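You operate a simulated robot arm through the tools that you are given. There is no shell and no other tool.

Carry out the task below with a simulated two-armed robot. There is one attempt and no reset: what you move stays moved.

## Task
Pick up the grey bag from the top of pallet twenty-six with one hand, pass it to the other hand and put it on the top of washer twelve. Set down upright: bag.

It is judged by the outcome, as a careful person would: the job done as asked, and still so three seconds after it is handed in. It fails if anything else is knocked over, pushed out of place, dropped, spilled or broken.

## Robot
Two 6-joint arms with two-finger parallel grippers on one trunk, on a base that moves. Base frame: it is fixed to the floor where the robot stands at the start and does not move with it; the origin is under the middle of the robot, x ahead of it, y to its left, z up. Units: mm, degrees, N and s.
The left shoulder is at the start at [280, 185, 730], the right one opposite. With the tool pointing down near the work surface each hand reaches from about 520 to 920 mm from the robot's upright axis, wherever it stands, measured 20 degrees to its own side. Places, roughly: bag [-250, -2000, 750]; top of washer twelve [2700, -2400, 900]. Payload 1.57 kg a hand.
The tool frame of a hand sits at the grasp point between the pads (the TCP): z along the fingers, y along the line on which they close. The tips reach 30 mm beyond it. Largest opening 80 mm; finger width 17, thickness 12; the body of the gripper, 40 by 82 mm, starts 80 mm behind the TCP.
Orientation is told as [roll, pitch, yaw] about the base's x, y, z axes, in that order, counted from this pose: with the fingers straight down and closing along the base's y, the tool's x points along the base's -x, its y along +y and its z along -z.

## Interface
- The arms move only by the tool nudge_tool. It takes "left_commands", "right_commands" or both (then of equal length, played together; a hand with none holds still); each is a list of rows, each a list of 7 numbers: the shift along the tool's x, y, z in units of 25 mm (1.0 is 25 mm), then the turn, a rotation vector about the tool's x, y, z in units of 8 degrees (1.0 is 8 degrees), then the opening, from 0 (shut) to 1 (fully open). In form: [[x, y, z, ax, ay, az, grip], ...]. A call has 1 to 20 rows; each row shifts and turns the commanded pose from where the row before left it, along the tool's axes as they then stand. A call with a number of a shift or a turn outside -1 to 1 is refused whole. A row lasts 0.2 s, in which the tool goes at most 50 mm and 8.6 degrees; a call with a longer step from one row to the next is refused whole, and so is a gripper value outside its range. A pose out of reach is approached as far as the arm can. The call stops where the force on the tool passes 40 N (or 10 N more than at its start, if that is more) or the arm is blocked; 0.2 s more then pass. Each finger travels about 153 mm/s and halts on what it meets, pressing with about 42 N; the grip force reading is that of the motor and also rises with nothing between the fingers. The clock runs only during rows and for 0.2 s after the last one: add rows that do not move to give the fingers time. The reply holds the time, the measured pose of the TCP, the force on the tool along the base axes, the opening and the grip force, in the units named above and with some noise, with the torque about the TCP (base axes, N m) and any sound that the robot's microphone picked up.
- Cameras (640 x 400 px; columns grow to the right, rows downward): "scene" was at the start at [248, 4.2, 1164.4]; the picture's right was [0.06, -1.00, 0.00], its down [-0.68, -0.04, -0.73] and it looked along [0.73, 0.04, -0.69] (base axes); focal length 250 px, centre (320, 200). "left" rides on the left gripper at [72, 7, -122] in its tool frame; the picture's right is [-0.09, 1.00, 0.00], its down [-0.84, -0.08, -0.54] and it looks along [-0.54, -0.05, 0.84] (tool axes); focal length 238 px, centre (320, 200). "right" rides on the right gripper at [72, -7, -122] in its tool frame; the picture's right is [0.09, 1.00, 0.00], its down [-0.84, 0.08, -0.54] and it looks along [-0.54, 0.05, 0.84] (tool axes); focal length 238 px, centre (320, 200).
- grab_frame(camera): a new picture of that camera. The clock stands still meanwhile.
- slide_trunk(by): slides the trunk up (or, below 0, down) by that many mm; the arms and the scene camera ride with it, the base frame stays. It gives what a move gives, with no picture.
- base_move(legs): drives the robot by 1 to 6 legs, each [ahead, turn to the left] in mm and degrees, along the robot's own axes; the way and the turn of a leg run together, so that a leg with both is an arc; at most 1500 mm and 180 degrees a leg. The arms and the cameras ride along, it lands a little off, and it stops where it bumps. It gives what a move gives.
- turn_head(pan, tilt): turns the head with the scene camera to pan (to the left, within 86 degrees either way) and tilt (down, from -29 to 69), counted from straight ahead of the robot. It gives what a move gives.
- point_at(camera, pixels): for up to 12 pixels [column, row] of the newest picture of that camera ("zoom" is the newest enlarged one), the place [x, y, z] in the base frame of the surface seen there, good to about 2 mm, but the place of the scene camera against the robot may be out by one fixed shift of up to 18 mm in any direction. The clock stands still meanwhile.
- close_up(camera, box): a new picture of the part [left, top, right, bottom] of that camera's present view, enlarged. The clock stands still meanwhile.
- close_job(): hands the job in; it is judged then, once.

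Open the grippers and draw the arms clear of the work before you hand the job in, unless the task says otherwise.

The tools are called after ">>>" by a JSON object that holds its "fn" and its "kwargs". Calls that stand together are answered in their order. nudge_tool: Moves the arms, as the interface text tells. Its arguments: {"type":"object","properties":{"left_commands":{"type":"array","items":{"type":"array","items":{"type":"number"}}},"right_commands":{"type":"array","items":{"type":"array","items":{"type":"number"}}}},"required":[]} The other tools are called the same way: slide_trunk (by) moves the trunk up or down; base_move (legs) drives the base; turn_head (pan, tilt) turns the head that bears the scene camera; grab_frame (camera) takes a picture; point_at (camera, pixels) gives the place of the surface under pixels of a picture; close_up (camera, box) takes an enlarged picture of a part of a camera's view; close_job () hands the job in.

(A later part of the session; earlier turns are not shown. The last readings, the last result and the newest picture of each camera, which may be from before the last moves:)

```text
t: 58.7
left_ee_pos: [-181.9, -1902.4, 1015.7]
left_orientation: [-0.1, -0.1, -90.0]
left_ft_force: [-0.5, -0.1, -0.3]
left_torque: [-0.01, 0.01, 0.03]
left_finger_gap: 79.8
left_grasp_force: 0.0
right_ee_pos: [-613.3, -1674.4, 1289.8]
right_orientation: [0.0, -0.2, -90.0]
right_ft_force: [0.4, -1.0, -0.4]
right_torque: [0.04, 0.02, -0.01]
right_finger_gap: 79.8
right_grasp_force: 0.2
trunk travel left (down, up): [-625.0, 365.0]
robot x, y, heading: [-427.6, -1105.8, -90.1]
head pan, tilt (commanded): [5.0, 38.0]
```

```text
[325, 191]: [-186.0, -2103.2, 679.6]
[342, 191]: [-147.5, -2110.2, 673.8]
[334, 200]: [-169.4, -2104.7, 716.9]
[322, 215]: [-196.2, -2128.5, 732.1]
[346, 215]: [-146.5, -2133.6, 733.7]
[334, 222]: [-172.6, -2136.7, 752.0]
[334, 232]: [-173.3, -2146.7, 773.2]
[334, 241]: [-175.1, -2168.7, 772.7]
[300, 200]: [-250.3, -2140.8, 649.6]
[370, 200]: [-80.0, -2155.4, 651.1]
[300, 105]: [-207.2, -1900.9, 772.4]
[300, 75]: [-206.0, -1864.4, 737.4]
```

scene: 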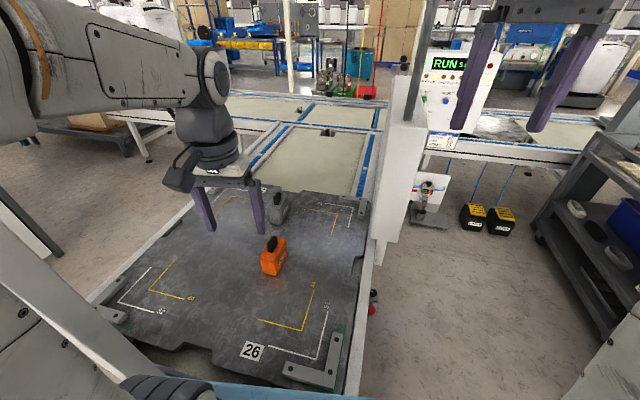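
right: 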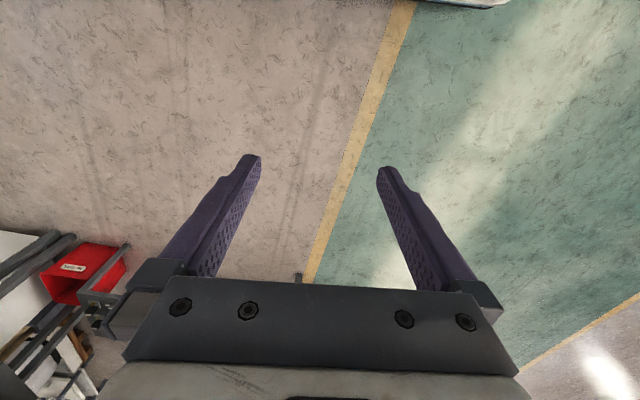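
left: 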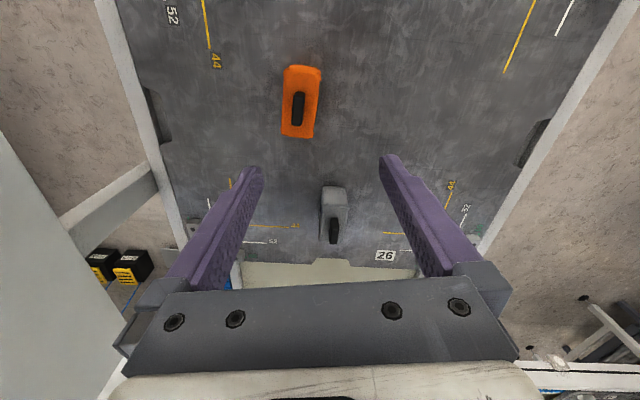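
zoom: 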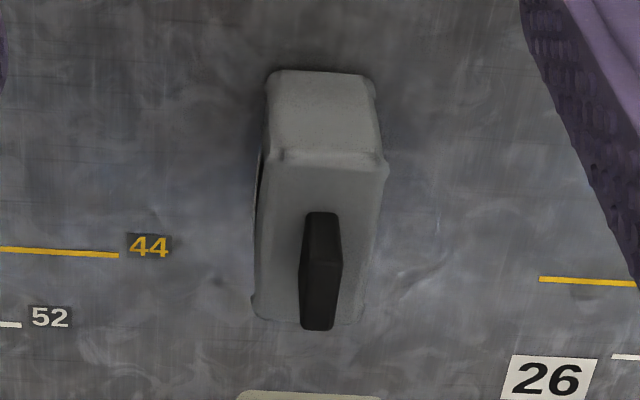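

The hand camera gives plate z≈650, body top ≈733, handle top ≈773. I measure the top corners and handle in the zoom for exact pose.

>>> {"fn": "point_at", "kwargs": {"camera": "zoom", "pixels": [[290, 165], [375, 172], [268, 300], [355, 310], [275, 230], [375, 230], [310, 270], [338, 270], [308, 322], [330, 322], [320, 235], [325, 100]]}}

```text
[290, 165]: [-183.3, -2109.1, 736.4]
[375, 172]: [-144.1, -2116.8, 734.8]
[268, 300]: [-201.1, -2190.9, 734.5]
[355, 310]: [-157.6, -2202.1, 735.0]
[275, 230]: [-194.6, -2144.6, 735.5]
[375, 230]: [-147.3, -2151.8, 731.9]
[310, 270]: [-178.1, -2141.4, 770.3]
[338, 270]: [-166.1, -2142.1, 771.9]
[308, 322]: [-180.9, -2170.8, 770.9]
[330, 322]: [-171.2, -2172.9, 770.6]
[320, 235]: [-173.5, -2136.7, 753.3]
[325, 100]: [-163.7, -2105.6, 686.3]
```

The bag's long axis heads about -102°, body centre ≈(-172,-2154), top z≈735, plate 650. I creep the base 35 mm closer (the table's foot is still ~60 mm ahead of my base front).

>>> {"fn": "base_move", "kwargs": {"legs": [[35, 0]]}}

```text
t: 59.6
left_ee_pos: [-182.1, -1936.3, 1016.0]
left_orientation: [0.1, 0.1, -89.9]
left_ft_force: [-0.6, 0.3, 0.2]
left_torque: [-0.05, 0.02, -0.01]
left_finger_gap: 79.8
left_grasp_force: 0.0
right_ee_pos: [-612.9, -1706.4, 1291.7]
right_orientation: [-0.1, -0.3, -90.1]
right_ft_force: [0.0, 1.2, 0.2]
right_torque: [0.01, 0.02, -0.01]
right_finger_gap: 80.0
right_grasp_force: 0.1
trunk travel left (down, up): [-625.0, 365.0]
robot x, y, heading: [-429.8, -1146.6, -90.0]
head pan, tilt (commanded): [5.0, 38.0]
```

The base is at y≈-1146. I yaw the left hand to -102° and tilt it forward 38°, staying high at z≈1016.

>>> {"fn": "nudge_tool", "kwargs": {"left_commands": [[0, 0, 0, 0, 0, 0.75, 1], [0, 0, 0, 0, 0, 0.75, 1], [0, 0, 0, 0, -0.95, 0, 1], [0, 0, 0, 0, -0.95, 0, 1], [0, 0, 0, 0, -0.95, 0, 1], [0, 0, 0, 0, -0.95, 0, 1], [0, 0, 0, 0, -0.95, 0, 1], [0, 0, 0, 0, 0, 0, 1]]}}

>>> {"fn": "grab_frame", "kwargs": {"camera": "left"}}

```text
t: 61.4
left_ee_pos: [-181.5, -1936.0, 1016.4]
left_orientation: [0.1, -38.1, -102.0]
left_ft_force: [0.3, 0.2, 0.0]
left_torque: [0.01, -0.02, -0.01]
left_finger_gap: 79.7
left_grasp_force: 0.0
right_ee_pos: [-612.6, -1708.0, 1292.1]
right_orientation: [0.0, -0.3, -90.0]
right_ft_force: [-0.2, -1.1, -0.8]
right_torque: [-0.01, 0.01, 0.03]
right_finger_gap: 79.9
right_grasp_force: 0.2
trunk travel left (down, up): [-625.0, 365.0]
robot x, y, heading: [-438.2, -1145.0, -89.8]
head pan, tilt (commanded): [5.0, 38.0]
```

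```text
taken
```

left: 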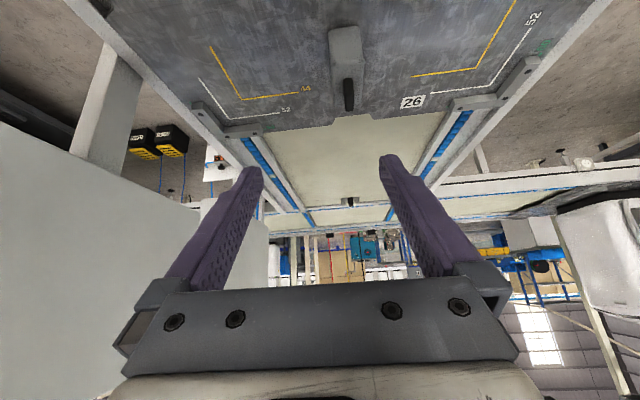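

The bag at (347,70) is aligned with the image vertical, so the yaw is right. I re-measure the top face and handle from this new pose.

>>> {"fn": "close_up", "kwargs": {"camera": "left", "box": [299, 15, 395, 120]}}

>>> {"fn": "point_at", "kwargs": {"camera": "left", "pixels": [[333, 40], [346, 35], [360, 38], [334, 72], [362, 72], [348, 85], [348, 105], [320, 60], [375, 60]]}}

```text
3.81 times, centred on (347, 68) of left
```

zoom: 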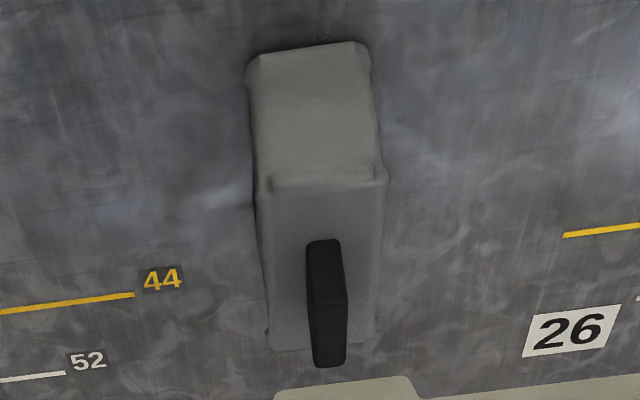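

```text
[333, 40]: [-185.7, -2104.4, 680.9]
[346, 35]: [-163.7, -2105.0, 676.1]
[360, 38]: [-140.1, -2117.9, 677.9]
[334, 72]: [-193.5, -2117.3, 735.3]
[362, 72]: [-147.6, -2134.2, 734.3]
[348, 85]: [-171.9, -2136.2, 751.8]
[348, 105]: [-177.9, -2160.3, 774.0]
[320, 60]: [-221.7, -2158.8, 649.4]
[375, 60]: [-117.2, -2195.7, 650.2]
```

I measure the side edges of the top face in the zoom to pin down the yaw.

>>> {"fn": "point_at", "kwargs": {"camera": "zoom", "pixels": [[268, 195], [374, 192], [270, 330], [372, 325], [290, 192], [350, 190], [312, 300], [340, 300], [320, 345], [322, 265], [275, 120], [365, 120]]}}

```text
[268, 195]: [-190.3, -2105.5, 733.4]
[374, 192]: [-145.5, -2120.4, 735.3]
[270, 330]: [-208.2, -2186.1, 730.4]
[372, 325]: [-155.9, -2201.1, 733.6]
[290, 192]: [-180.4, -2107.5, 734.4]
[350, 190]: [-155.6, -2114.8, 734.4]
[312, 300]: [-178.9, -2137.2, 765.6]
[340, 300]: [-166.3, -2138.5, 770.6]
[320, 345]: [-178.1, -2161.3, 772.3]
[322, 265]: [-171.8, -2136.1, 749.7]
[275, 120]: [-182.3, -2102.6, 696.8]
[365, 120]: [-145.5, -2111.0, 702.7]
```

Centre ≈(-175,-2153), axis about 12° off, matching my yaw. I move the tilted left hand to a point 150 mm above the grasp position and check the camera.

>>> {"fn": "nudge_tool", "kwargs": {"left_commands": [[-0.209, 0.187, 0.929, 0, 0, 0, 1], [-0.209, 0.187, 0.929, 0, 0, 0, 1], [-0.209, 0.187, 0.929, 0, 0, 0, 1], [-0.209, 0.187, 0.929, 0, 0, 0, 1], [-0.209, 0.187, 0.929, 0, 0, 0, 1], [-0.209, 0.187, 0.929, 0, 0, 0, 1], [-0.209, 0.187, 0.929, 0, 0, 0, 1], [-0.209, 0.187, 0.929, 0, 0, 0, 1], [-0.209, 0.187, 0.929, 0, 0, 0, 1], [-0.209, 0.187, 0.929, 0, 0, 0, 1], [-0.209, 0.187, 0.929, 0, 0, 0, 1], [0, 0, 0, 0, 0, 0, 1]]}}

>>> {"fn": "grab_frame", "kwargs": {"camera": "left"}}

>>> {"fn": "grab_frame", "kwargs": {"camera": "scene"}}

```text
t: 64.0
left_ee_pos: [-175.5, -2147.3, 850.6]
left_orientation: [0.1, -38.1, -102.1]
left_ft_force: [-0.3, 1.4, -0.3]
left_torque: [-0.03, 0.03, -0.01]
left_finger_gap: 80.0
left_grasp_force: 0.1
right_ee_pos: [-613.6, -1708.7, 1288.8]
right_orientation: [0.0, -0.2, -90.0]
right_ft_force: [-0.1, 0.1, -0.6]
right_torque: [-0.01, 0.0, 0.04]
right_finger_gap: 79.9
right_grasp_force: 0.1
trunk travel left (down, up): [-625.0, 365.0]
robot x, y, heading: [-431.7, -1142.6, -90.0]
head pan, tilt (commanded): [5.0, 38.0]
```

```text
taken
```

left: 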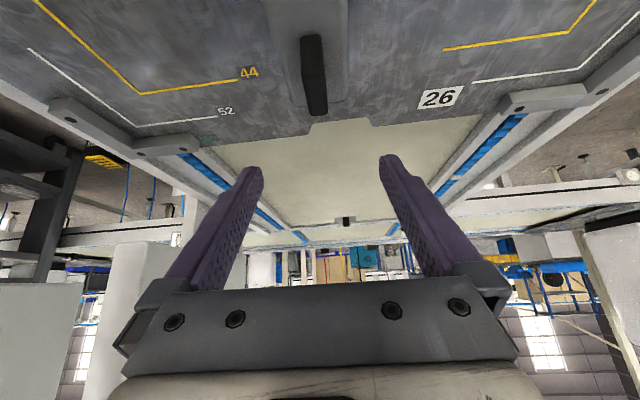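

```text
taken
```

scene: 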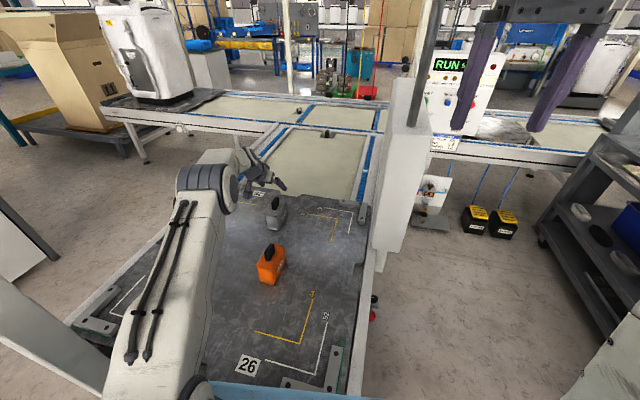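

The left arm is stretched over the left part of the pallet. I check the heights of the forearm and the wrist before lowering.

>>> {"fn": "point_at", "kwargs": {"camera": "scene", "pixels": [[195, 175], [220, 190], [170, 250], [215, 260], [150, 330], [200, 340], [240, 180], [255, 185], [235, 165], [225, 215], [280, 260], [273, 245]]}}

>>> {"fn": "close_up", "kwargs": {"camera": "scene", "box": [160, 130, 320, 290]}}

```text
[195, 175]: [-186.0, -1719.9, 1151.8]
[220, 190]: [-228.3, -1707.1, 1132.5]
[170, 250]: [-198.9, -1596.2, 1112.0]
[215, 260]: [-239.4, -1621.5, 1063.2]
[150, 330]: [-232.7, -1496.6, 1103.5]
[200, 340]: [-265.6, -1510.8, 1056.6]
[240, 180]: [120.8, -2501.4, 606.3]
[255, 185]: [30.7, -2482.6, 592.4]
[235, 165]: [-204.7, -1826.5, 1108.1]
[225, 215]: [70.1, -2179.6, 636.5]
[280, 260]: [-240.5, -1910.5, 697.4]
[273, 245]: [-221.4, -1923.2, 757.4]
```

```text
2.50 times, centred on (240, 210) of scene
```

zoom: 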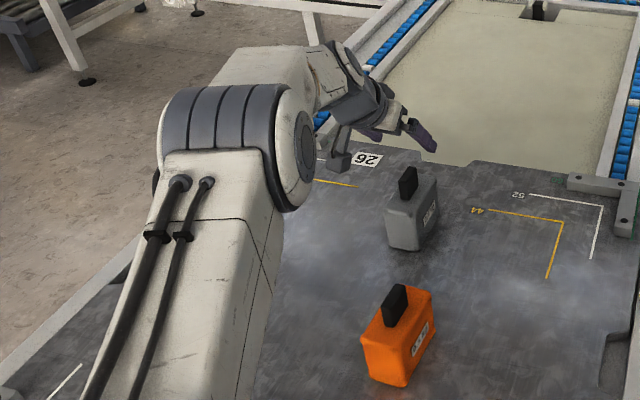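

The forearm is elbow-up at z≈1100, clear of everything. I lower the hand 75 mm straight down, fingers open around the handle, then look again.

>>> {"fn": "nudge_tool", "kwargs": {"left_commands": [[0.616, 0, 0.788, 0, 0, 0, 1], [0.616, 0, 0.788, 0, 0, 0, 1], [0.616, 0, 0.788, 0, 0, 0, 1], [0, 0, 0, 0, 0, 0, 1]]}}

>>> {"fn": "grab_frame", "kwargs": {"camera": "left"}}

```text
t: 65.0
left_ee_pos: [-173.8, -2146.2, 776.1]
left_orientation: [0.0, -38.0, -102.0]
left_ft_force: [0.1, -0.1, -0.8]
left_torque: [0.0, -0.04, -0.01]
left_finger_gap: 79.7
left_grasp_force: 0.0
right_ee_pos: [-613.5, -1708.6, 1290.9]
right_orientation: [0.1, -0.2, -89.9]
right_ft_force: [0.0, 0.0, 0.3]
right_torque: [-0.01, 0.04, -0.02]
right_finger_gap: 80.0
right_grasp_force: 0.0
trunk travel left (down, up): [-625.0, 365.0]
robot x, y, heading: [-436.9, -1144.3, -90.0]
head pan, tilt (commanded): [5.0, 38.0]
```

```text
taken
```

left: 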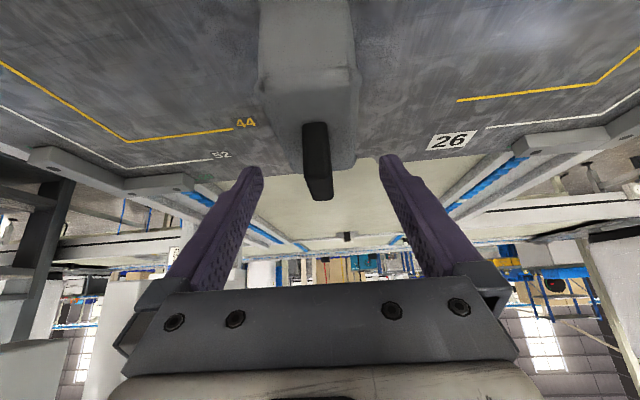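

The body spans columns 260–357 and the finger tips sit at 255 and 388. I measure whether the bag is centred between the fingers.

>>> {"fn": "point_at", "kwargs": {"camera": "left", "pixels": [[268, 50], [350, 50], [272, 110], [346, 110], [306, 140], [326, 140], [316, 185], [308, 100]]}}

```text
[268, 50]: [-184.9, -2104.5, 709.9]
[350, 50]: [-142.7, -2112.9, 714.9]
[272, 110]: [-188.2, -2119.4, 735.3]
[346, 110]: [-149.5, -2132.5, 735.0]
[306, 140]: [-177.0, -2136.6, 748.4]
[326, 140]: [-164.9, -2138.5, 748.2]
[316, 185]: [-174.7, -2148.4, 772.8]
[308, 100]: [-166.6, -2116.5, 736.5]
```

The bag is centred within about 2 mm between the fingers. I lower the last 75 mm to straddle the body.

>>> {"fn": "nudge_tool", "kwargs": {"left_commands": [[0.616, 0, 0.788, 0, 0, 0, 1], [0.616, 0, 0.788, 0, 0, 0, 1], [0.616, 0, 0.788, 0, 0, 0, 1], [0, 0, 0, 0, 0, 0, 1]]}}

>>> {"fn": "grab_frame", "kwargs": {"camera": "left"}}

>>> {"fn": "grab_frame", "kwargs": {"camera": "scene"}}

```text
t: 66.0
left_ee_pos: [-172.9, -2146.3, 699.8]
left_orientation: [-0.1, -38.0, -102.2]
left_ft_force: [0.4, 0.3, -0.7]
left_torque: [0.0, 0.02, -0.03]
left_finger_gap: 80.0
left_grasp_force: 0.1
right_ee_pos: [-613.4, -1708.4, 1290.8]
right_orientation: [0.0, -0.3, -90.0]
right_ft_force: [-0.2, -1.1, -0.4]
right_torque: [0.0, 0.0, -0.03]
right_finger_gap: 80.2
right_grasp_force: 0.0
trunk travel left (down, up): [-625.0, 365.0]
robot x, y, heading: [-431.3, -1145.3, -89.8]
head pan, tilt (commanded): [5.0, 38.0]
```

```text
taken
```

left: 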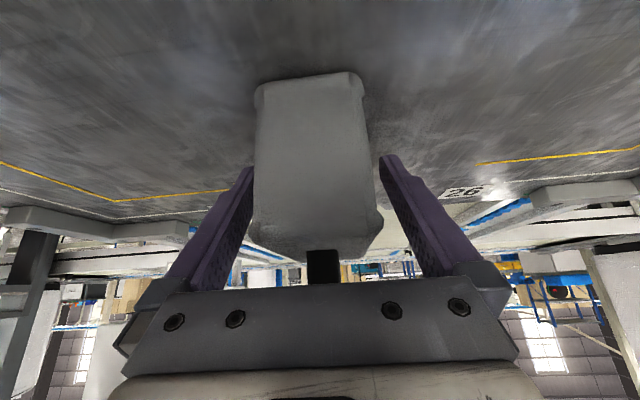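

```text
taken
```

scene: 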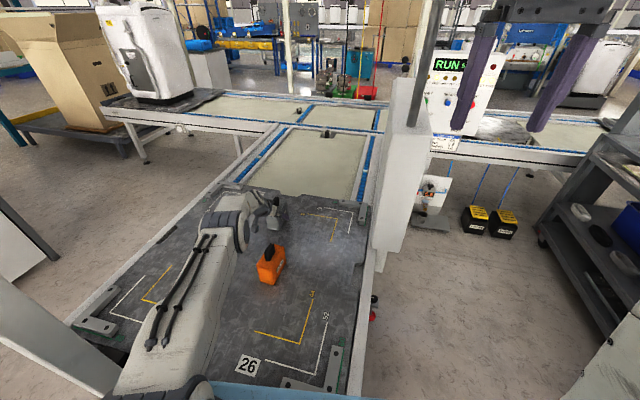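

The body sits between the fingers and the handle clears the palm. I close the left gripper.

>>> {"fn": "nudge_tool", "kwargs": {"left_commands": [[0, 0, 0, 0, 0, 0, 0.6], [0, 0, 0, 0, 0, 0, 0.3], [0, 0, 0, 0, 0, 0, 0], [0, 0, 0, 0, 0, 0, 0], [0, 0, 0, 0, 0, 0, 0]]}}

>>> {"fn": "grab_frame", "kwargs": {"camera": "left"}}

```text
t: 67.2
left_ee_pos: [-174.0, -2145.6, 698.8]
left_orientation: [0.1, -38.1, -102.0]
left_ft_force: [-1.0, 0.1, -0.4]
left_torque: [-0.17, -0.06, 0.0]
left_finger_gap: 59.7
left_grasp_force: 42.4
right_ee_pos: [-613.8, -1707.8, 1290.5]
right_orientation: [-0.1, -0.2, -90.0]
right_ft_force: [0.0, 0.0, 0.4]
right_torque: [0.03, 0.01, 0.02]
right_finger_gap: 80.2
right_grasp_force: 0.1
trunk travel left (down, up): [-625.0, 365.0]
robot x, y, heading: [-436.7, -1143.2, -89.8]
head pan, tilt (commanded): [5.0, 38.0]
```

```text
taken
```

left: 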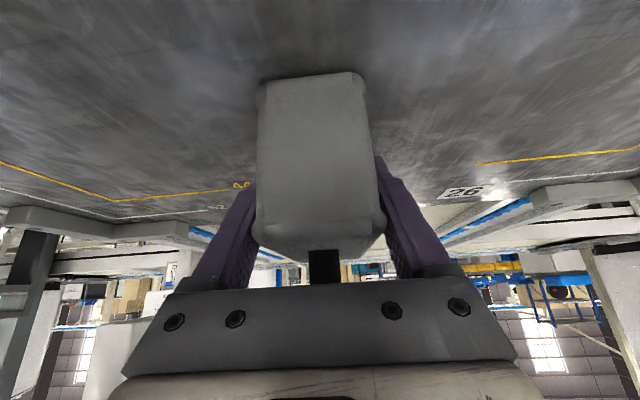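

The fingers stopped at 59.7 mm with 42 N, so the bag is held. I lift straight up 150 mm.

>>> {"fn": "nudge_tool", "kwargs": {"left_commands": [[-0.308, 0, -0.394, 0, 0, 0, 0], [-0.616, 0, -0.788, 0, 0, 0, 0], [-0.616, 0, -0.788, 0, 0, 0, 0], [-0.616, 0, -0.788, 0, 0, 0, 0], [-0.616, 0, -0.788, 0, 0, 0, 0], [-0.616, 0, -0.788, 0, 0, 0, 0], [-0.616, 0, -0.788, 0, 0, 0, 0], [-0.616, 0, -0.788, 0, 0, 0, 0], [0, 0, 0, 0, 0, 0, 0]]}}

>>> {"fn": "grab_frame", "kwargs": {"camera": "left"}}

>>> {"fn": "grab_frame", "kwargs": {"camera": "scene"}}

```text
t: 69.2
left_ee_pos: [-172.7, -2145.2, 886.1]
left_orientation: [0.0, -38.0, -102.0]
left_ft_force: [0.4, 0.0, -4.3]
left_torque: [0.03, -0.01, -0.04]
left_finger_gap: 59.8
left_grasp_force: 41.5
right_ee_pos: [-612.9, -1707.5, 1290.3]
right_orientation: [0.0, -0.2, -90.1]
right_ft_force: [0.1, 0.7, 0.2]
right_torque: [-0.04, 0.04, 0.01]
right_finger_gap: 79.8
right_grasp_force: 0.2
trunk travel left (down, up): [-625.0, 365.0]
robot x, y, heading: [-433.9, -1139.8, -89.9]
head pan, tilt (commanded): [5.0, 38.0]
```

```text
taken
```

left: 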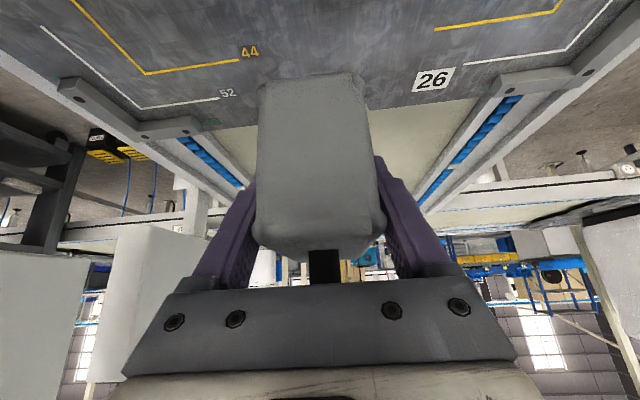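

```text
taken
```

scene: 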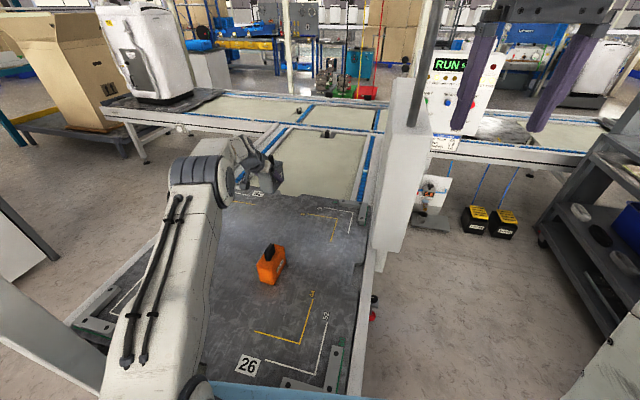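

The bag is off the pallet (reading −4.3 N, about 0.4 kg), and the orange one is untouched. I raise 100 mm and draw the hand straight back toward me.

>>> {"fn": "nudge_tool", "kwargs": {"left_commands": [[-0.616, 0, -0.788, 0, 0, 0, 0], [-0.616, 0, -0.788, 0, 0, 0, 0], [-0.616, 0, -0.788, 0, 0, 0, 0], [-0.616, 0, -0.788, 0, 0, 0, 0], [0.771, -0.208, -0.602, 0, 0, 0, 0], [0.771, -0.208, -0.602, 0, 0, 0, 0], [0.771, -0.208, -0.602, 0, 0, 0, 0], [0.738, -0.404, -0.576, 0, 0, 0, 0], [0.738, -0.404, -0.576, 0, 0, 0, 0], [0.738, -0.404, -0.576, 0, 0, 0, 0], [0.738, -0.404, -0.576, 0, 0, 0, 0], [0.738, -0.404, -0.576, 0, 0, 0, 0], [0.738, -0.404, -0.576, 0, 0, 0, 0], [0.738, -0.404, -0.576, 0, 0, 0, 0], [0.738, -0.404, -0.576, 0, 0, 0, 0], [0.738, -0.404, -0.576, 0, 0, 0, 0], [0, 0, 0, 0, 0, 0, 0]]}}

>>> {"fn": "grab_frame", "kwargs": {"camera": "scene"}}

```text
t: 72.8
left_ee_pos: [-219.9, -1843.9, 989.2]
left_orientation: [-0.1, -38.0, -102.1]
left_ft_force: [-0.4, 0.4, -4.3]
left_torque: [0.09, 0.01, -0.01]
left_finger_gap: 59.7
left_grasp_force: 41.0
right_ee_pos: [-613.0, -1707.6, 1290.2]
right_orientation: [0.1, -0.1, -90.0]
right_ft_force: [0.0, -1.9, 0.2]
right_torque: [0.02, -0.01, 0.02]
right_finger_gap: 80.2
right_grasp_force: 0.0
trunk travel left (down, up): [-625.0, 365.0]
robot x, y, heading: [-432.2, -1145.5, -89.8]
head pan, tilt (commanded): [5.0, 38.0]
```

```text
taken
```

scene: 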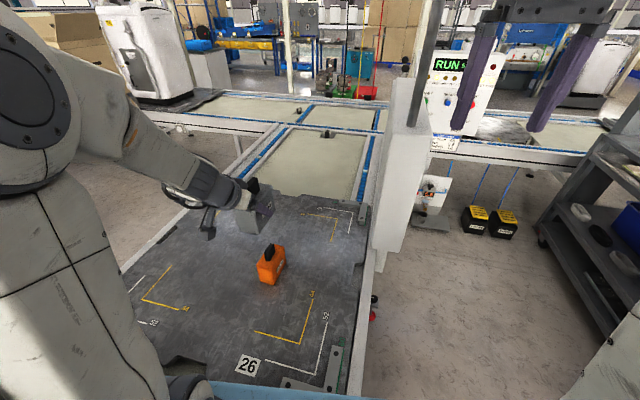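

The bag hangs at (258,205). Before backing out past the pole I check how far left (+x) the wrist parts reach.

>>> {"fn": "point_at", "kwargs": {"camera": "scene", "pixels": [[168, 190], [185, 170], [170, 140], [205, 230], [140, 130], [230, 190], [255, 215], [263, 190], [60, 200], [10, 120]]}}

```text
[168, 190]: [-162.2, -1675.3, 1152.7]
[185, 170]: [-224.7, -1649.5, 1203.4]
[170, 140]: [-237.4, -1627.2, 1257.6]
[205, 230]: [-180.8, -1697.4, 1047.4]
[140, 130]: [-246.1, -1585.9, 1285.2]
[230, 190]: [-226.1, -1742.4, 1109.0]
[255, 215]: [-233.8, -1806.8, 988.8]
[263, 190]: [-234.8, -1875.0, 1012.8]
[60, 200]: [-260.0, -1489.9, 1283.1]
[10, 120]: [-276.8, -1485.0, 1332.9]
```

The outermost left part is at x≈-160, and the pole at about -40, so there is room. I back the base 450 mm straight out.

>>> {"fn": "base_move", "kwargs": {"legs": [[-450, 0]]}}

>>> {"fn": "grab_frame", "kwargs": {"camera": "scene"}}

```text
t: 75.5
left_ee_pos: [-220.0, -1395.6, 986.6]
left_orientation: [0.0, -38.0, -102.1]
left_ft_force: [-0.2, -0.8, -4.7]
left_torque: [0.08, 0.01, 0.0]
left_finger_gap: 59.6
left_grasp_force: 41.9
right_ee_pos: [-614.1, -1259.4, 1290.8]
right_orientation: [-0.1, -0.3, -90.0]
right_ft_force: [-0.2, -1.0, 0.0]
right_torque: [-0.01, 0.01, -0.02]
right_finger_gap: 80.1
right_grasp_force: 0.1
trunk travel left (down, up): [-625.0, 365.0]
robot x, y, heading: [-434.0, -699.4, -90.0]
head pan, tilt (commanded): [5.0, 38.0]
```

```text
taken
```

scene: 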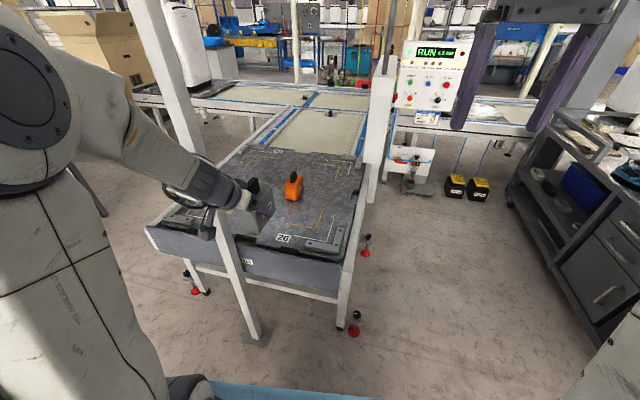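

I'm at (-434,-699). I recall a table somewhere to my right rear, so I look right before manoeuvring.

>>> {"fn": "turn_head", "kwargs": {"pan": -80, "tilt": 40}}

>>> {"fn": "grab_frame", "kwargs": {"camera": "scene"}}

```text
t: 77.1
left_ee_pos: [-220.2, -1395.2, 988.6]
left_orientation: [0.1, -38.0, -102.1]
left_ft_force: [0.1, 0.9, -3.5]
left_torque: [0.04, -0.02, 0.0]
left_finger_gap: 59.9
left_grasp_force: 41.6
right_ee_pos: [-614.0, -1258.9, 1290.3]
right_orientation: [0.1, -0.2, -90.0]
right_ft_force: [0.6, -0.3, 0.0]
right_torque: [-0.01, -0.03, -0.03]
right_finger_gap: 79.8
right_grasp_force: 0.0
trunk travel left (down, up): [-625.0, 365.0]
robot x, y, heading: [-433.9, -694.0, -90.0]
head pan, tilt (commanded): [-80.0, 40.0]
```

```text
taken
```

scene: 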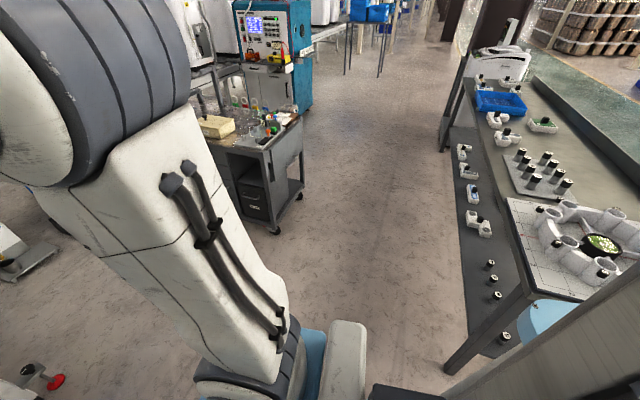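

>>> {"fn": "point_at", "kwargs": {"camera": "scene", "pixels": [[450, 370], [520, 285], [580, 300], [470, 80], [440, 150], [508, 200], [620, 150], [300, 195], [270, 230], [500, 330]]}}

```text
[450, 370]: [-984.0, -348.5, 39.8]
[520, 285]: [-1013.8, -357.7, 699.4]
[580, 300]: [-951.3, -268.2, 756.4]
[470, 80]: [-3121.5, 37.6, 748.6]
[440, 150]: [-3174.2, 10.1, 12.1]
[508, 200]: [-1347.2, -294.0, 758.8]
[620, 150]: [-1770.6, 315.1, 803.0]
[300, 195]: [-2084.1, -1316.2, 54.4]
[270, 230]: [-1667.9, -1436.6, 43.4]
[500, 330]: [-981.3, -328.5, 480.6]
```

The table on my right rear starts at x≤-950, so turning left here is safe. I first pull the bag hand closer, then turn toward the open lane.

>>> {"fn": "nudge_tool", "kwargs": {"left_commands": [[0.72, -0.5, -0.4, 0, 0, 0, 0], [0.72, -0.5, -0.4, 0, 0, 0, 0], [0.72, -0.5, -0.4, 0, 0, 0, 0], [0.72, -0.5, -0.4, 0, 0, 0, 0], [0.72, -0.5, -0.4, 0, 0, 0, 0], [0, 0, 0, 0, 0, 0, 0]]}}

>>> {"fn": "turn_head", "kwargs": {"pan": 30, "tilt": 30}}

>>> {"fn": "grab_frame", "kwargs": {"camera": "scene"}}

```text
t: 78.5
left_ee_pos: [-259.8, -1313.5, 993.4]
left_orientation: [0.1, -37.9, -102.0]
left_ft_force: [-0.3, -0.5, -3.4]
left_torque: [0.05, -0.01, -0.02]
left_finger_gap: 59.9
left_grasp_force: 42.2
left hand out of reach, approached as far as the arm can: row 4, 5
right_ee_pos: [-614.3, -1259.7, 1289.6]
right_orientation: [0.0, -0.3, -90.0]
right_ft_force: [-0.6, 0.3, 0.0]
right_torque: [-0.03, 0.0, 0.01]
right_finger_gap: 79.5
right_grasp_force: 0.0
trunk travel left (down, up): [-625.0, 365.0]
robot x, y, heading: [-432.5, -693.9, -89.7]
head pan, tilt (commanded): [-80.0, 40.0]
```

```text
t: 80.3
left_ee_pos: [-258.1, -1313.4, 993.5]
left_orientation: [0.0, -37.9, -102.1]
left_ft_force: [0.6, 0.9, -3.9]
left_torque: [0.06, -0.02, -0.03]
left_finger_gap: 59.9
left_grasp_force: 42.2
right_ee_pos: [-614.6, -1258.5, 1289.6]
right_orientation: [0.0, -0.2, -89.9]
right_ft_force: [0.0, 0.2, -0.5]
right_torque: [-0.01, 0.03, -0.03]
right_finger_gap: 79.8
right_grasp_force: 0.0
trunk travel left (down, up): [-625.0, 365.0]
robot x, y, heading: [-436.2, -694.1, -90.1]
head pan, tilt (commanded): [30.0, 30.0]
```

```text
taken
```

scene: 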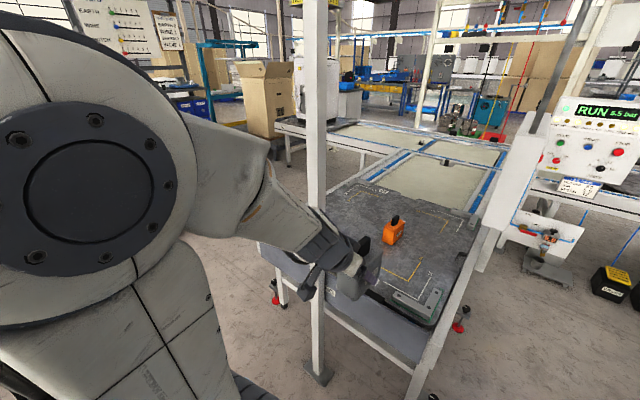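

The bag hand is now within 650 mm of my axis, clear of the pole's 880 mm radius. I turn left to face the lane and drive into it.

>>> {"fn": "base_move", "kwargs": {"legs": [[0, 126.5], [1410, 0], [0, -36.5]]}}

>>> {"fn": "turn_head", "kwargs": {"pan": 0, "tilt": 20}}

>>> {"fn": "grab_frame", "kwargs": {"camera": "scene"}}

```text
t: 94.4
left_ee_pos: [1342.3, 316.3, 994.8]
left_orientation: [0.1, -37.9, -12.2]
left_ft_force: [-1.3, 0.1, -4.4]
left_torque: [0.04, 0.06, -0.01]
left_finger_gap: 60.2
left_grasp_force: 41.8
right_ee_pos: [1287.0, -38.1, 1290.5]
right_orientation: [-0.1, -0.1, -0.1]
right_ft_force: [-0.9, 0.0, -0.6]
right_torque: [-0.02, -0.01, 0.02]
right_finger_gap: 79.8
right_grasp_force: 0.0
trunk travel left (down, up): [-625.0, 365.0]
robot x, y, heading: [726.1, 143.3, 0.0]
head pan, tilt (commanded): [30.0, 30.0]
```

```text
t: 95.3
left_ee_pos: [1341.8, 316.3, 993.2]
left_orientation: [0.0, -37.9, -12.1]
left_ft_force: [0.0, -0.8, -4.5]
left_torque: [0.0, 0.03, 0.01]
left_finger_gap: 60.1
left_grasp_force: 41.9
right_ee_pos: [1287.8, -38.3, 1290.4]
right_orientation: [0.0, -0.3, 0.0]
right_ft_force: [-0.2, -0.4, 0.1]
right_torque: [-0.04, 0.01, -0.02]
right_finger_gap: 79.9
right_grasp_force: 0.0
trunk travel left (down, up): [-625.0, 365.0]
robot x, y, heading: [721.4, 143.7, -0.2]
head pan, tilt (commanded): [0.0, 20.0]
```

```text
taken
```

scene: 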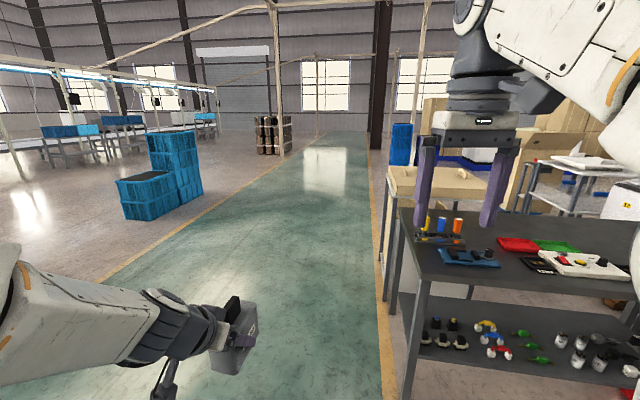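

The lane is clear; benches start right of column 385. I measure their left edges and what lies around the washer side.

>>> {"fn": "point_at", "kwargs": {"camera": "scene", "pixels": [[400, 222], [405, 385], [390, 170], [384, 265], [480, 172], [570, 165], [620, 205], [635, 195], [530, 185], [560, 215], [415, 250], [452, 170]]}}

>>> {"fn": "close_up", "kwargs": {"camera": "scene", "box": [380, 80, 640, 260]}}

```text
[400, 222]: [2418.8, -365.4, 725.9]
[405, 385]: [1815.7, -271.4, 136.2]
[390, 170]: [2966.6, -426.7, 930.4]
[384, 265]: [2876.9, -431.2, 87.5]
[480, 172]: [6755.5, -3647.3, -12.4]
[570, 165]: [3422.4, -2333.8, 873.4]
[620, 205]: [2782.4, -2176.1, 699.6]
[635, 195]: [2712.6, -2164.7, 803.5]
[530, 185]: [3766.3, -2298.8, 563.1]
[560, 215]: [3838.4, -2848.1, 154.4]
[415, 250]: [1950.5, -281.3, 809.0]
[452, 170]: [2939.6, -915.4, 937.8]
```

```text
2.22 times, centred on (510, 170) of scene
```

zoom: 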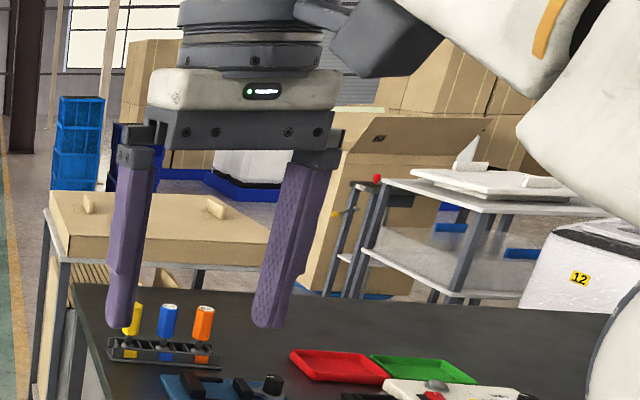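

The benches to the right leave only a ~430 mm gap, too narrow for me. I turn toward the washer and raise the trunk for a higher overview.

>>> {"fn": "base_move", "kwargs": {"legs": [[0, -52]]}}

>>> {"fn": "slide_trunk", "kwargs": {"by": 360}}

>>> {"fn": "turn_head", "kwargs": {"pan": 0, "tilt": 22}}

>>> {"fn": "grab_frame", "kwargs": {"camera": "scene"}}

```text
t: 98.1
left_ee_pos: [1235.5, -245.2, 993.8]
left_orientation: [0.0, -37.8, -64.9]
left_ft_force: [-0.5, 0.0, -4.1]
left_torque: [0.01, 0.01, -0.02]
left_finger_gap: 59.6
left_grasp_force: 42.3
right_ee_pos: [919.6, -415.2, 1290.2]
right_orientation: [0.0, -0.2, -52.9]
right_ft_force: [0.2, -0.7, -0.2]
right_torque: [0.0, 0.02, -0.04]
right_finger_gap: 80.3
right_grasp_force: 0.1
trunk travel left (down, up): [-625.0, 365.0]
robot x, y, heading: [724.0, 144.4, -53.0]
head pan, tilt (commanded): [0.0, 20.0]
```

```text
t: 101.6
left_ee_pos: [1235.9, -245.6, 1353.0]
left_orientation: [0.0, -37.8, -65.0]
left_ft_force: [0.3, 0.0, -3.1]
left_torque: [0.06, -0.01, 0.01]
left_finger_gap: 59.8
left_grasp_force: 41.7
right_ee_pos: [919.7, -415.9, 1650.3]
right_orientation: [0.0, -0.2, -52.9]
right_ft_force: [-0.2, 0.0, 0.1]
right_torque: [-0.01, 0.03, -0.02]
right_finger_gap: 80.1
right_grasp_force: 0.1
trunk travel left (down, up): [-985.0, 5.0]
robot x, y, heading: [720.5, 143.6, -53.0]
head pan, tilt (commanded): [0.0, 20.0]
```

```text
t: 102.2
left_ee_pos: [1234.9, -244.7, 1353.7]
left_orientation: [0.0, -37.9, -64.9]
left_ft_force: [0.8, 0.5, -4.1]
left_torque: [0.04, 0.05, 0.0]
left_finger_gap: 59.8
left_grasp_force: 41.7
right_ee_pos: [919.0, -416.0, 1651.2]
right_orientation: [0.1, -0.3, -53.0]
right_ft_force: [0.2, -0.9, 0.3]
right_torque: [-0.03, -0.04, 0.02]
right_finger_gap: 80.1
right_grasp_force: 0.0
trunk travel left (down, up): [-985.0, 5.0]
robot x, y, heading: [723.9, 146.3, -53.2]
head pan, tilt (commanded): [0.0, 22.0]
```

```text
taken
```

scene: 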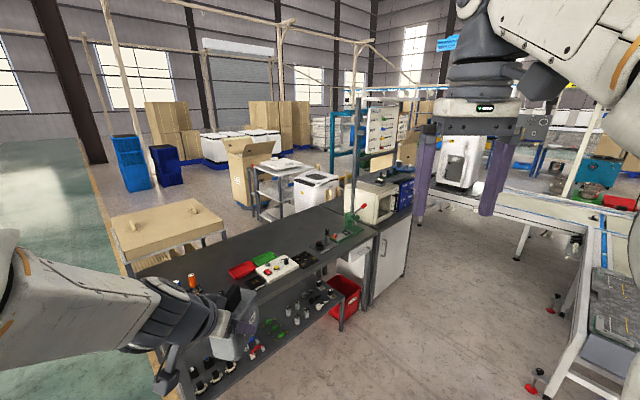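

Good overview: washer 12 is the white unit at (315,185) behind the bench. I zoom in and measure the area around it.

>>> {"fn": "close_up", "kwargs": {"camera": "scene", "box": [220, 120, 440, 258]}}

>>> {"fn": "point_at", "kwargs": {"camera": "scene", "pixels": [[318, 178], [296, 185], [338, 178], [310, 200], [285, 165], [255, 170], [240, 145], [395, 205], [420, 165], [270, 215], [365, 200], [345, 185]]}}

```text
2.90 times, centred on (330, 189) of scene
```

zoom: 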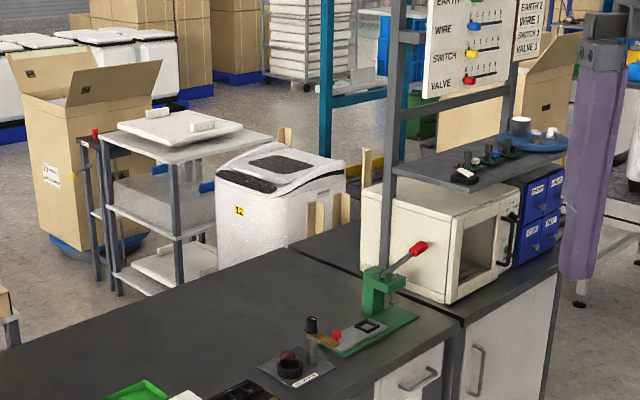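

```text
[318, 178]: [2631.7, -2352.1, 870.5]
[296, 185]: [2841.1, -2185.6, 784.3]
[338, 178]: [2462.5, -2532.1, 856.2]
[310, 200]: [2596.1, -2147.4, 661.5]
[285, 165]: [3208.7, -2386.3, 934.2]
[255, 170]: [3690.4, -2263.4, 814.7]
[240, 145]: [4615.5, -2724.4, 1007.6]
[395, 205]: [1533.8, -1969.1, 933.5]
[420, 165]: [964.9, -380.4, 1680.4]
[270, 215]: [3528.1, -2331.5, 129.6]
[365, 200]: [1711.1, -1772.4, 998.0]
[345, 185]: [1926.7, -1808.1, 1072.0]
```

Washer 12 (x≈2460–2850, y≈-2150 and beyond) has open floor on its near side behind the bench. I measure the crate table, the bench back edge and the floor gap to plan a route there.

>>> {"fn": "point_at", "kwargs": {"camera": "scene", "pixels": [[112, 232], [180, 203], [226, 235], [130, 268], [150, 275], [330, 208], [300, 222], [215, 210], [240, 215], [215, 190], [150, 190], [262, 222]]}}

>>> {"fn": "close_up", "kwargs": {"camera": "scene", "box": [90, 110, 340, 280]}}

```text
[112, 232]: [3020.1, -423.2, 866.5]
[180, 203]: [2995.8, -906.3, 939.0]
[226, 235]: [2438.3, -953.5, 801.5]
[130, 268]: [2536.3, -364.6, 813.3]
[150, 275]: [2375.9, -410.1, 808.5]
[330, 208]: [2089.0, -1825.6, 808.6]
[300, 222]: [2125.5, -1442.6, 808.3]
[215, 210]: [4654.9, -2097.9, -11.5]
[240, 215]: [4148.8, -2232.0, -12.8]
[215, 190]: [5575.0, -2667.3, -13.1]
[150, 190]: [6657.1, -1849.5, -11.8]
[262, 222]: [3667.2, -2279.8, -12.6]
```

```text
2.35 times, centred on (215, 195) of scene
```

zoom: 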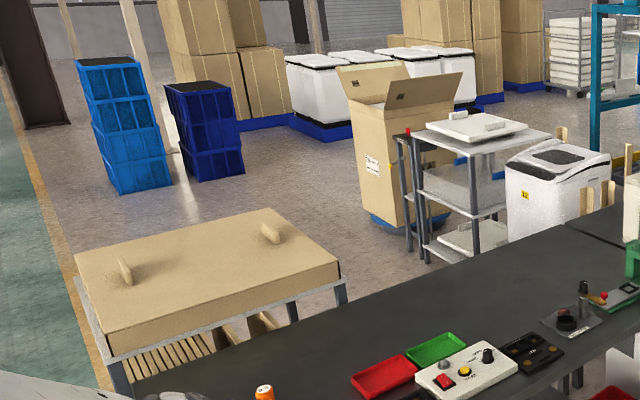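

The plan: washer 12 is reachable from the open pocket behind the bench, entered past the crate table (x>3050). First I do the hand-over here in the open: left hand turns to point rightward, right hand yaws 90° so its camera faces outward.

>>> {"fn": "nudge_tool", "kwargs": {"left_commands": [[0, 0, 0, 0.616, 0, 0.788, 0], [0, 0, 0, 0.616, 0, 0.788, 0], [0, 0, 0, 0.616, 0, 0.788, 0], [0, 0, 0, 0.616, 0, 0.788, 0], [0, 0, 0, 0.616, 0, 0.788, 0], [0, 0, 0, 0.616, 0, 0.788, 0], [0, 0, 0, 0.616, 0, 0.788, 0], [0, 0, 0, 0.616, 0, 0.788, 0], [0, 0, 0, 0.616, 0, 0.788, 0], [0, 0, 0, 0.46, 0, 0.59, 0], [0, 0, 0, 0, 0, 0, 0], [0, 0, 0, 0, 0, 0, 0]], "right_commands": [[0, 0, 0.5, 0, 0, -1, 1], [0, 0, 0.5, 0, 0, -1, 1], [0, 0, 0, 0, 0, -1, 1], [0, 0, 0, 0, 0, -1, 1], [0, 0, 0, 0, 0, -1, 1], [0, 0, 0, 0, 0, -1, 1], [0, 0, 0, 0, 0, -1, 1], [0, 0, 0, 0, 0, -1, 1], [0, 0, 0, 0, 0, -1, 1], [0, 0, 0, 0, 0, -1, 1], [0, 0, 0, 0, 0, -1, 1], [0, 0, 0, 0, 0, -0.25, 1]]}}

>>> {"fn": "turn_head", "kwargs": {"pan": 0, "tilt": 15}}

>>> {"fn": "grab_frame", "kwargs": {"camera": "scene"}}

```text
t: 104.8
left_ee_pos: [1234.9, -246.1, 1354.3]
left_orientation: [-0.1, -38.0, -142.9]
left_ft_force: [0.1, 0.1, -3.5]
left_torque: [-0.01, -0.08, 0.02]
left_finger_gap: 60.0
left_grasp_force: 42.1
right_ee_pos: [920.4, -416.0, 1625.1]
right_orientation: [-0.2, -0.1, 37.2]
right_ft_force: [-1.4, 0.1, -0.6]
right_torque: [0.0, 0.03, 0.02]
right_finger_gap: 79.9
right_grasp_force: 0.0
trunk travel left (down, up): [-985.0, 5.0]
robot x, y, heading: [723.1, 142.8, -53.0]
head pan, tilt (commanded): [0.0, 22.0]
```

```text
t: 105.5
left_ee_pos: [1235.8, -246.4, 1352.8]
left_orientation: [-0.1, -38.0, -142.8]
left_ft_force: [-0.9, 0.7, -4.2]
left_torque: [0.03, -0.07, -0.01]
left_finger_gap: 59.8
left_grasp_force: 41.8
right_ee_pos: [918.4, -416.6, 1627.0]
right_orientation: [-0.2, -0.1, 37.1]
right_ft_force: [0.3, 0.3, 0.8]
right_torque: [-0.03, -0.01, -0.04]
right_finger_gap: 80.0
right_grasp_force: 0.1
trunk travel left (down, up): [-985.0, 5.0]
robot x, y, heading: [727.1, 142.5, -53.0]
head pan, tilt (commanded): [0.0, 15.0]
```

```text
taken
```

scene: 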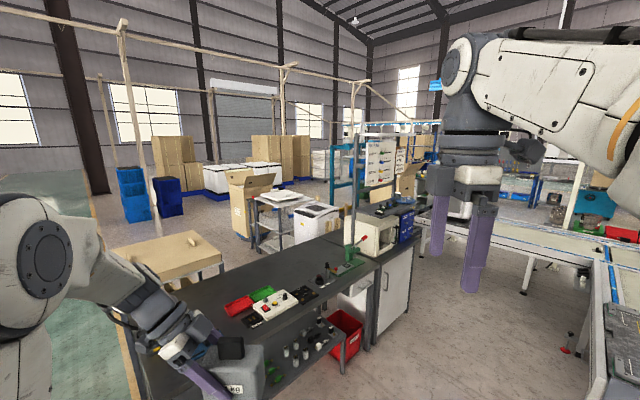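

Both hands have the right orientations. I shift the left hand with the bag 155 mm rightwards to the middle, below the right hand.

>>> {"fn": "nudge_tool", "kwargs": {"left_commands": [[-0.788, 0, 0.616, 0, 0, 0, 0], [-0.788, 0, 0.616, 0, 0, 0, 0], [-0.788, 0, 0.616, 0, 0, 0, 0], [-0.788, 0, 0.616, 0, 0, 0, 0], [-0.788, 0, 0.616, 0, 0, 0, 0], [-0.788, 0, 0.616, 0, 0, 0, 0], [0, 0, 0, 0, 0, 0, 0]]}}

>>> {"fn": "turn_head", "kwargs": {"pan": 0, "tilt": 35}}

>>> {"fn": "grab_frame", "kwargs": {"camera": "scene"}}

>>> {"fn": "grab_frame", "kwargs": {"camera": "right"}}

```text
t: 107.1
left_ee_pos: [1115.5, -334.9, 1354.7]
left_orientation: [-0.2, -38.1, -142.9]
left_ft_force: [0.3, 0.8, -4.9]
left_torque: [0.06, -0.06, 0.04]
left_finger_gap: 59.6
left_grasp_force: 42.1
right_ee_pos: [919.2, -415.4, 1626.0]
right_orientation: [-0.2, 0.0, 37.2]
right_ft_force: [0.1, -0.5, 0.3]
right_torque: [-0.04, 0.01, -0.05]
right_finger_gap: 80.2
right_grasp_force: 0.0
trunk travel left (down, up): [-985.0, 5.0]
robot x, y, heading: [723.2, 144.2, -53.1]
head pan, tilt (commanded): [0.0, 15.0]
```

```text
t: 107.9
left_ee_pos: [1115.5, -334.4, 1352.8]
left_orientation: [-0.2, -38.0, -142.8]
left_ft_force: [0.4, -0.3, -4.0]
left_torque: [0.02, -0.04, 0.02]
left_finger_gap: 59.7
left_grasp_force: 42.4
right_ee_pos: [918.8, -414.7, 1625.0]
right_orientation: [-0.3, 0.0, 37.2]
right_ft_force: [0.1, 0.4, -0.2]
right_torque: [0.0, 0.02, -0.02]
right_finger_gap: 80.3
right_grasp_force: 0.0
trunk travel left (down, up): [-985.0, 5.0]
robot x, y, heading: [722.6, 140.6, -53.1]
head pan, tilt (commanded): [0.0, 35.0]
```

```text
taken
```

scene: 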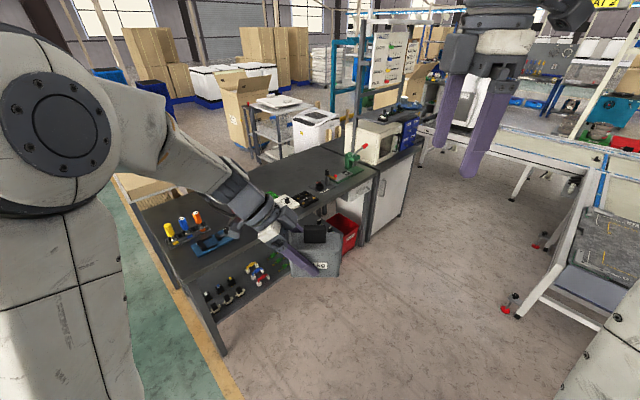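

```text
taken
```

right: 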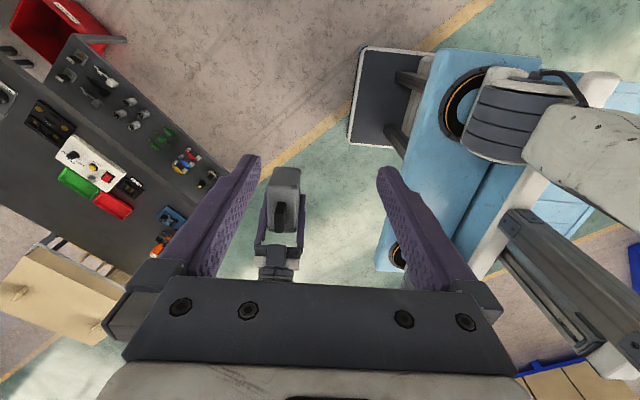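

The right camera sees the bag at (285,190) with its dark handle at (283,208) and the left gripper below it. I measure the handle and body in that camera.

>>> {"fn": "close_up", "kwargs": {"camera": "right", "box": [235, 155, 335, 265]}}

>>> {"fn": "point_at", "kwargs": {"camera": "zoom", "pixels": [[320, 60], [260, 75], [400, 75], [300, 180], [330, 180], [315, 250], [315, 200], [280, 150], [360, 150], [250, 270], [390, 270], [315, 300]]}}

```text
3.64 times, centred on (285, 210) of right
```

zoom: 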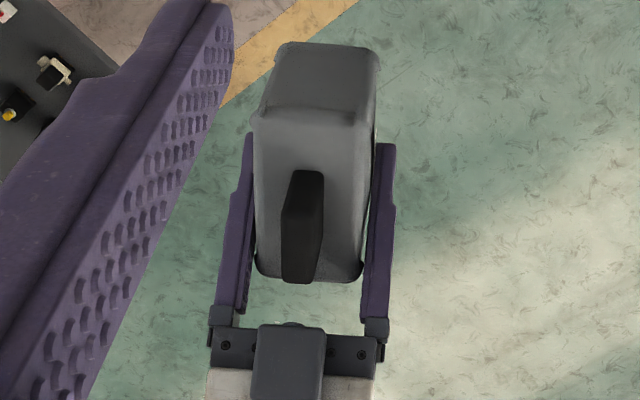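

```text
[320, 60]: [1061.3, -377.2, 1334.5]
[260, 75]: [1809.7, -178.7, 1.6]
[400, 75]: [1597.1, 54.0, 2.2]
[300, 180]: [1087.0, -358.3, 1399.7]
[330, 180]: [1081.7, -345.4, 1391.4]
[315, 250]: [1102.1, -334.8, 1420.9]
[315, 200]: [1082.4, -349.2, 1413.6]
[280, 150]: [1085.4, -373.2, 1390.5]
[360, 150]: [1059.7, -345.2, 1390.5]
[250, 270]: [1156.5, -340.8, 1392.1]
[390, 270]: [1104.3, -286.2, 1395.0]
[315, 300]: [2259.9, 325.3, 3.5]
```

I sample the handle's top face more densely to fix its centre.

>>> {"fn": "point_at", "kwargs": {"camera": "zoom", "pixels": [[303, 215], [300, 230], [300, 250], [298, 270], [290, 250], [310, 250], [318, 250], [288, 230], [312, 230], [320, 230], [308, 175], [268, 260], [350, 265]]}}

```text
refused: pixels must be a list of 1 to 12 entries
```

>>> {"fn": "point_at", "kwargs": {"camera": "zoom", "pixels": [[303, 215], [300, 230], [300, 250], [298, 270], [290, 250], [310, 250], [288, 230], [312, 230], [320, 230], [308, 175], [268, 260], [350, 265]]}}

```text
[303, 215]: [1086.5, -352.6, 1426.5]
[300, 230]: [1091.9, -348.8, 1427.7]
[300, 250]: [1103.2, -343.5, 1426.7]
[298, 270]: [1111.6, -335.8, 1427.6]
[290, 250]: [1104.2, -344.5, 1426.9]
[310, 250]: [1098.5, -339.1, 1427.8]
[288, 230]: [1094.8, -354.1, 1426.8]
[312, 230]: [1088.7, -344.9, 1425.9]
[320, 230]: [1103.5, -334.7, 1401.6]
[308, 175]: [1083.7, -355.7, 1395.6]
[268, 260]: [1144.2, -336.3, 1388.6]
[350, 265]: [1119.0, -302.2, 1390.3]
```

Handle top is z≈1427, centre ≈(1099.5,-343), body top ≈1390. I bring the open right hand over it, hovering about 90 mm above the grasp height.

>>> {"fn": "nudge_tool", "kwargs": {"right_commands": [[-0.937, -0.259, 0.55, 0, 0, 0, 1], [-0.937, -0.259, 0.55, 0, 0, 0, 1], [-0.937, -0.259, 0.55, 0, 0, 0, 1], [-0.937, -0.259, 0.55, 0, 0, 0, 1], [-0.937, -0.259, 0.55, 0, 0, 0, 1], [-0.937, -0.259, 0.55, 0, 0, 0, 1], [-0.937, -0.259, 0.55, 0, 0, 0, 1], [-0.937, -0.259, 0.55, 0, 0, 0, 1], [0, 0, 0, 0, 0, 0, 1]]}}

>>> {"fn": "grab_frame", "kwargs": {"camera": "right"}}

>>> {"fn": "grab_frame", "kwargs": {"camera": "scene"}}

```text
t: 109.9
left_ee_pos: [1115.6, -335.8, 1354.3]
left_orientation: [-0.2, -38.0, -142.8]
left_ft_force: [-0.2, -0.1, -3.9]
left_torque: [0.05, -0.04, -0.01]
left_finger_gap: 59.9
left_grasp_force: 42.5
right_ee_pos: [1102.0, -346.0, 1514.5]
right_orientation: [-0.2, -0.1, 37.1]
right_ft_force: [-0.2, 0.0, 0.7]
right_torque: [0.01, 0.02, -0.01]
right_finger_gap: 80.0
right_grasp_force: 0.1
trunk travel left (down, up): [-985.0, 5.0]
robot x, y, heading: [718.8, 142.3, -52.8]
head pan, tilt (commanded): [0.0, 35.0]
```

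```text
taken
```

right: 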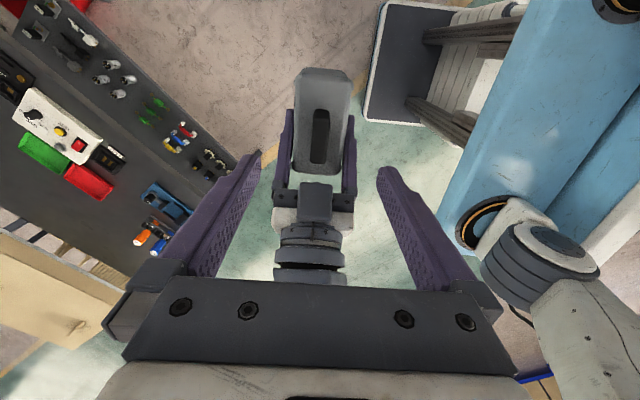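

```text
taken
```

scene: 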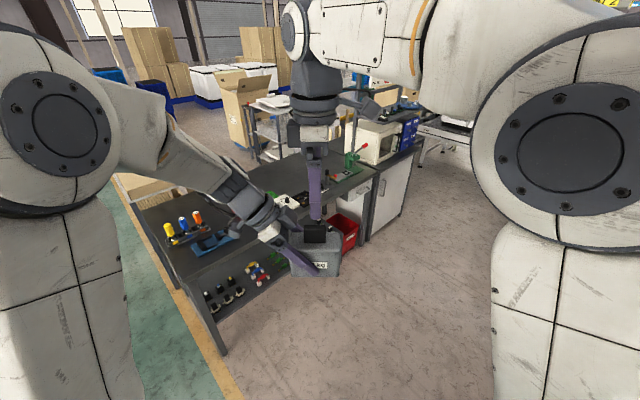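

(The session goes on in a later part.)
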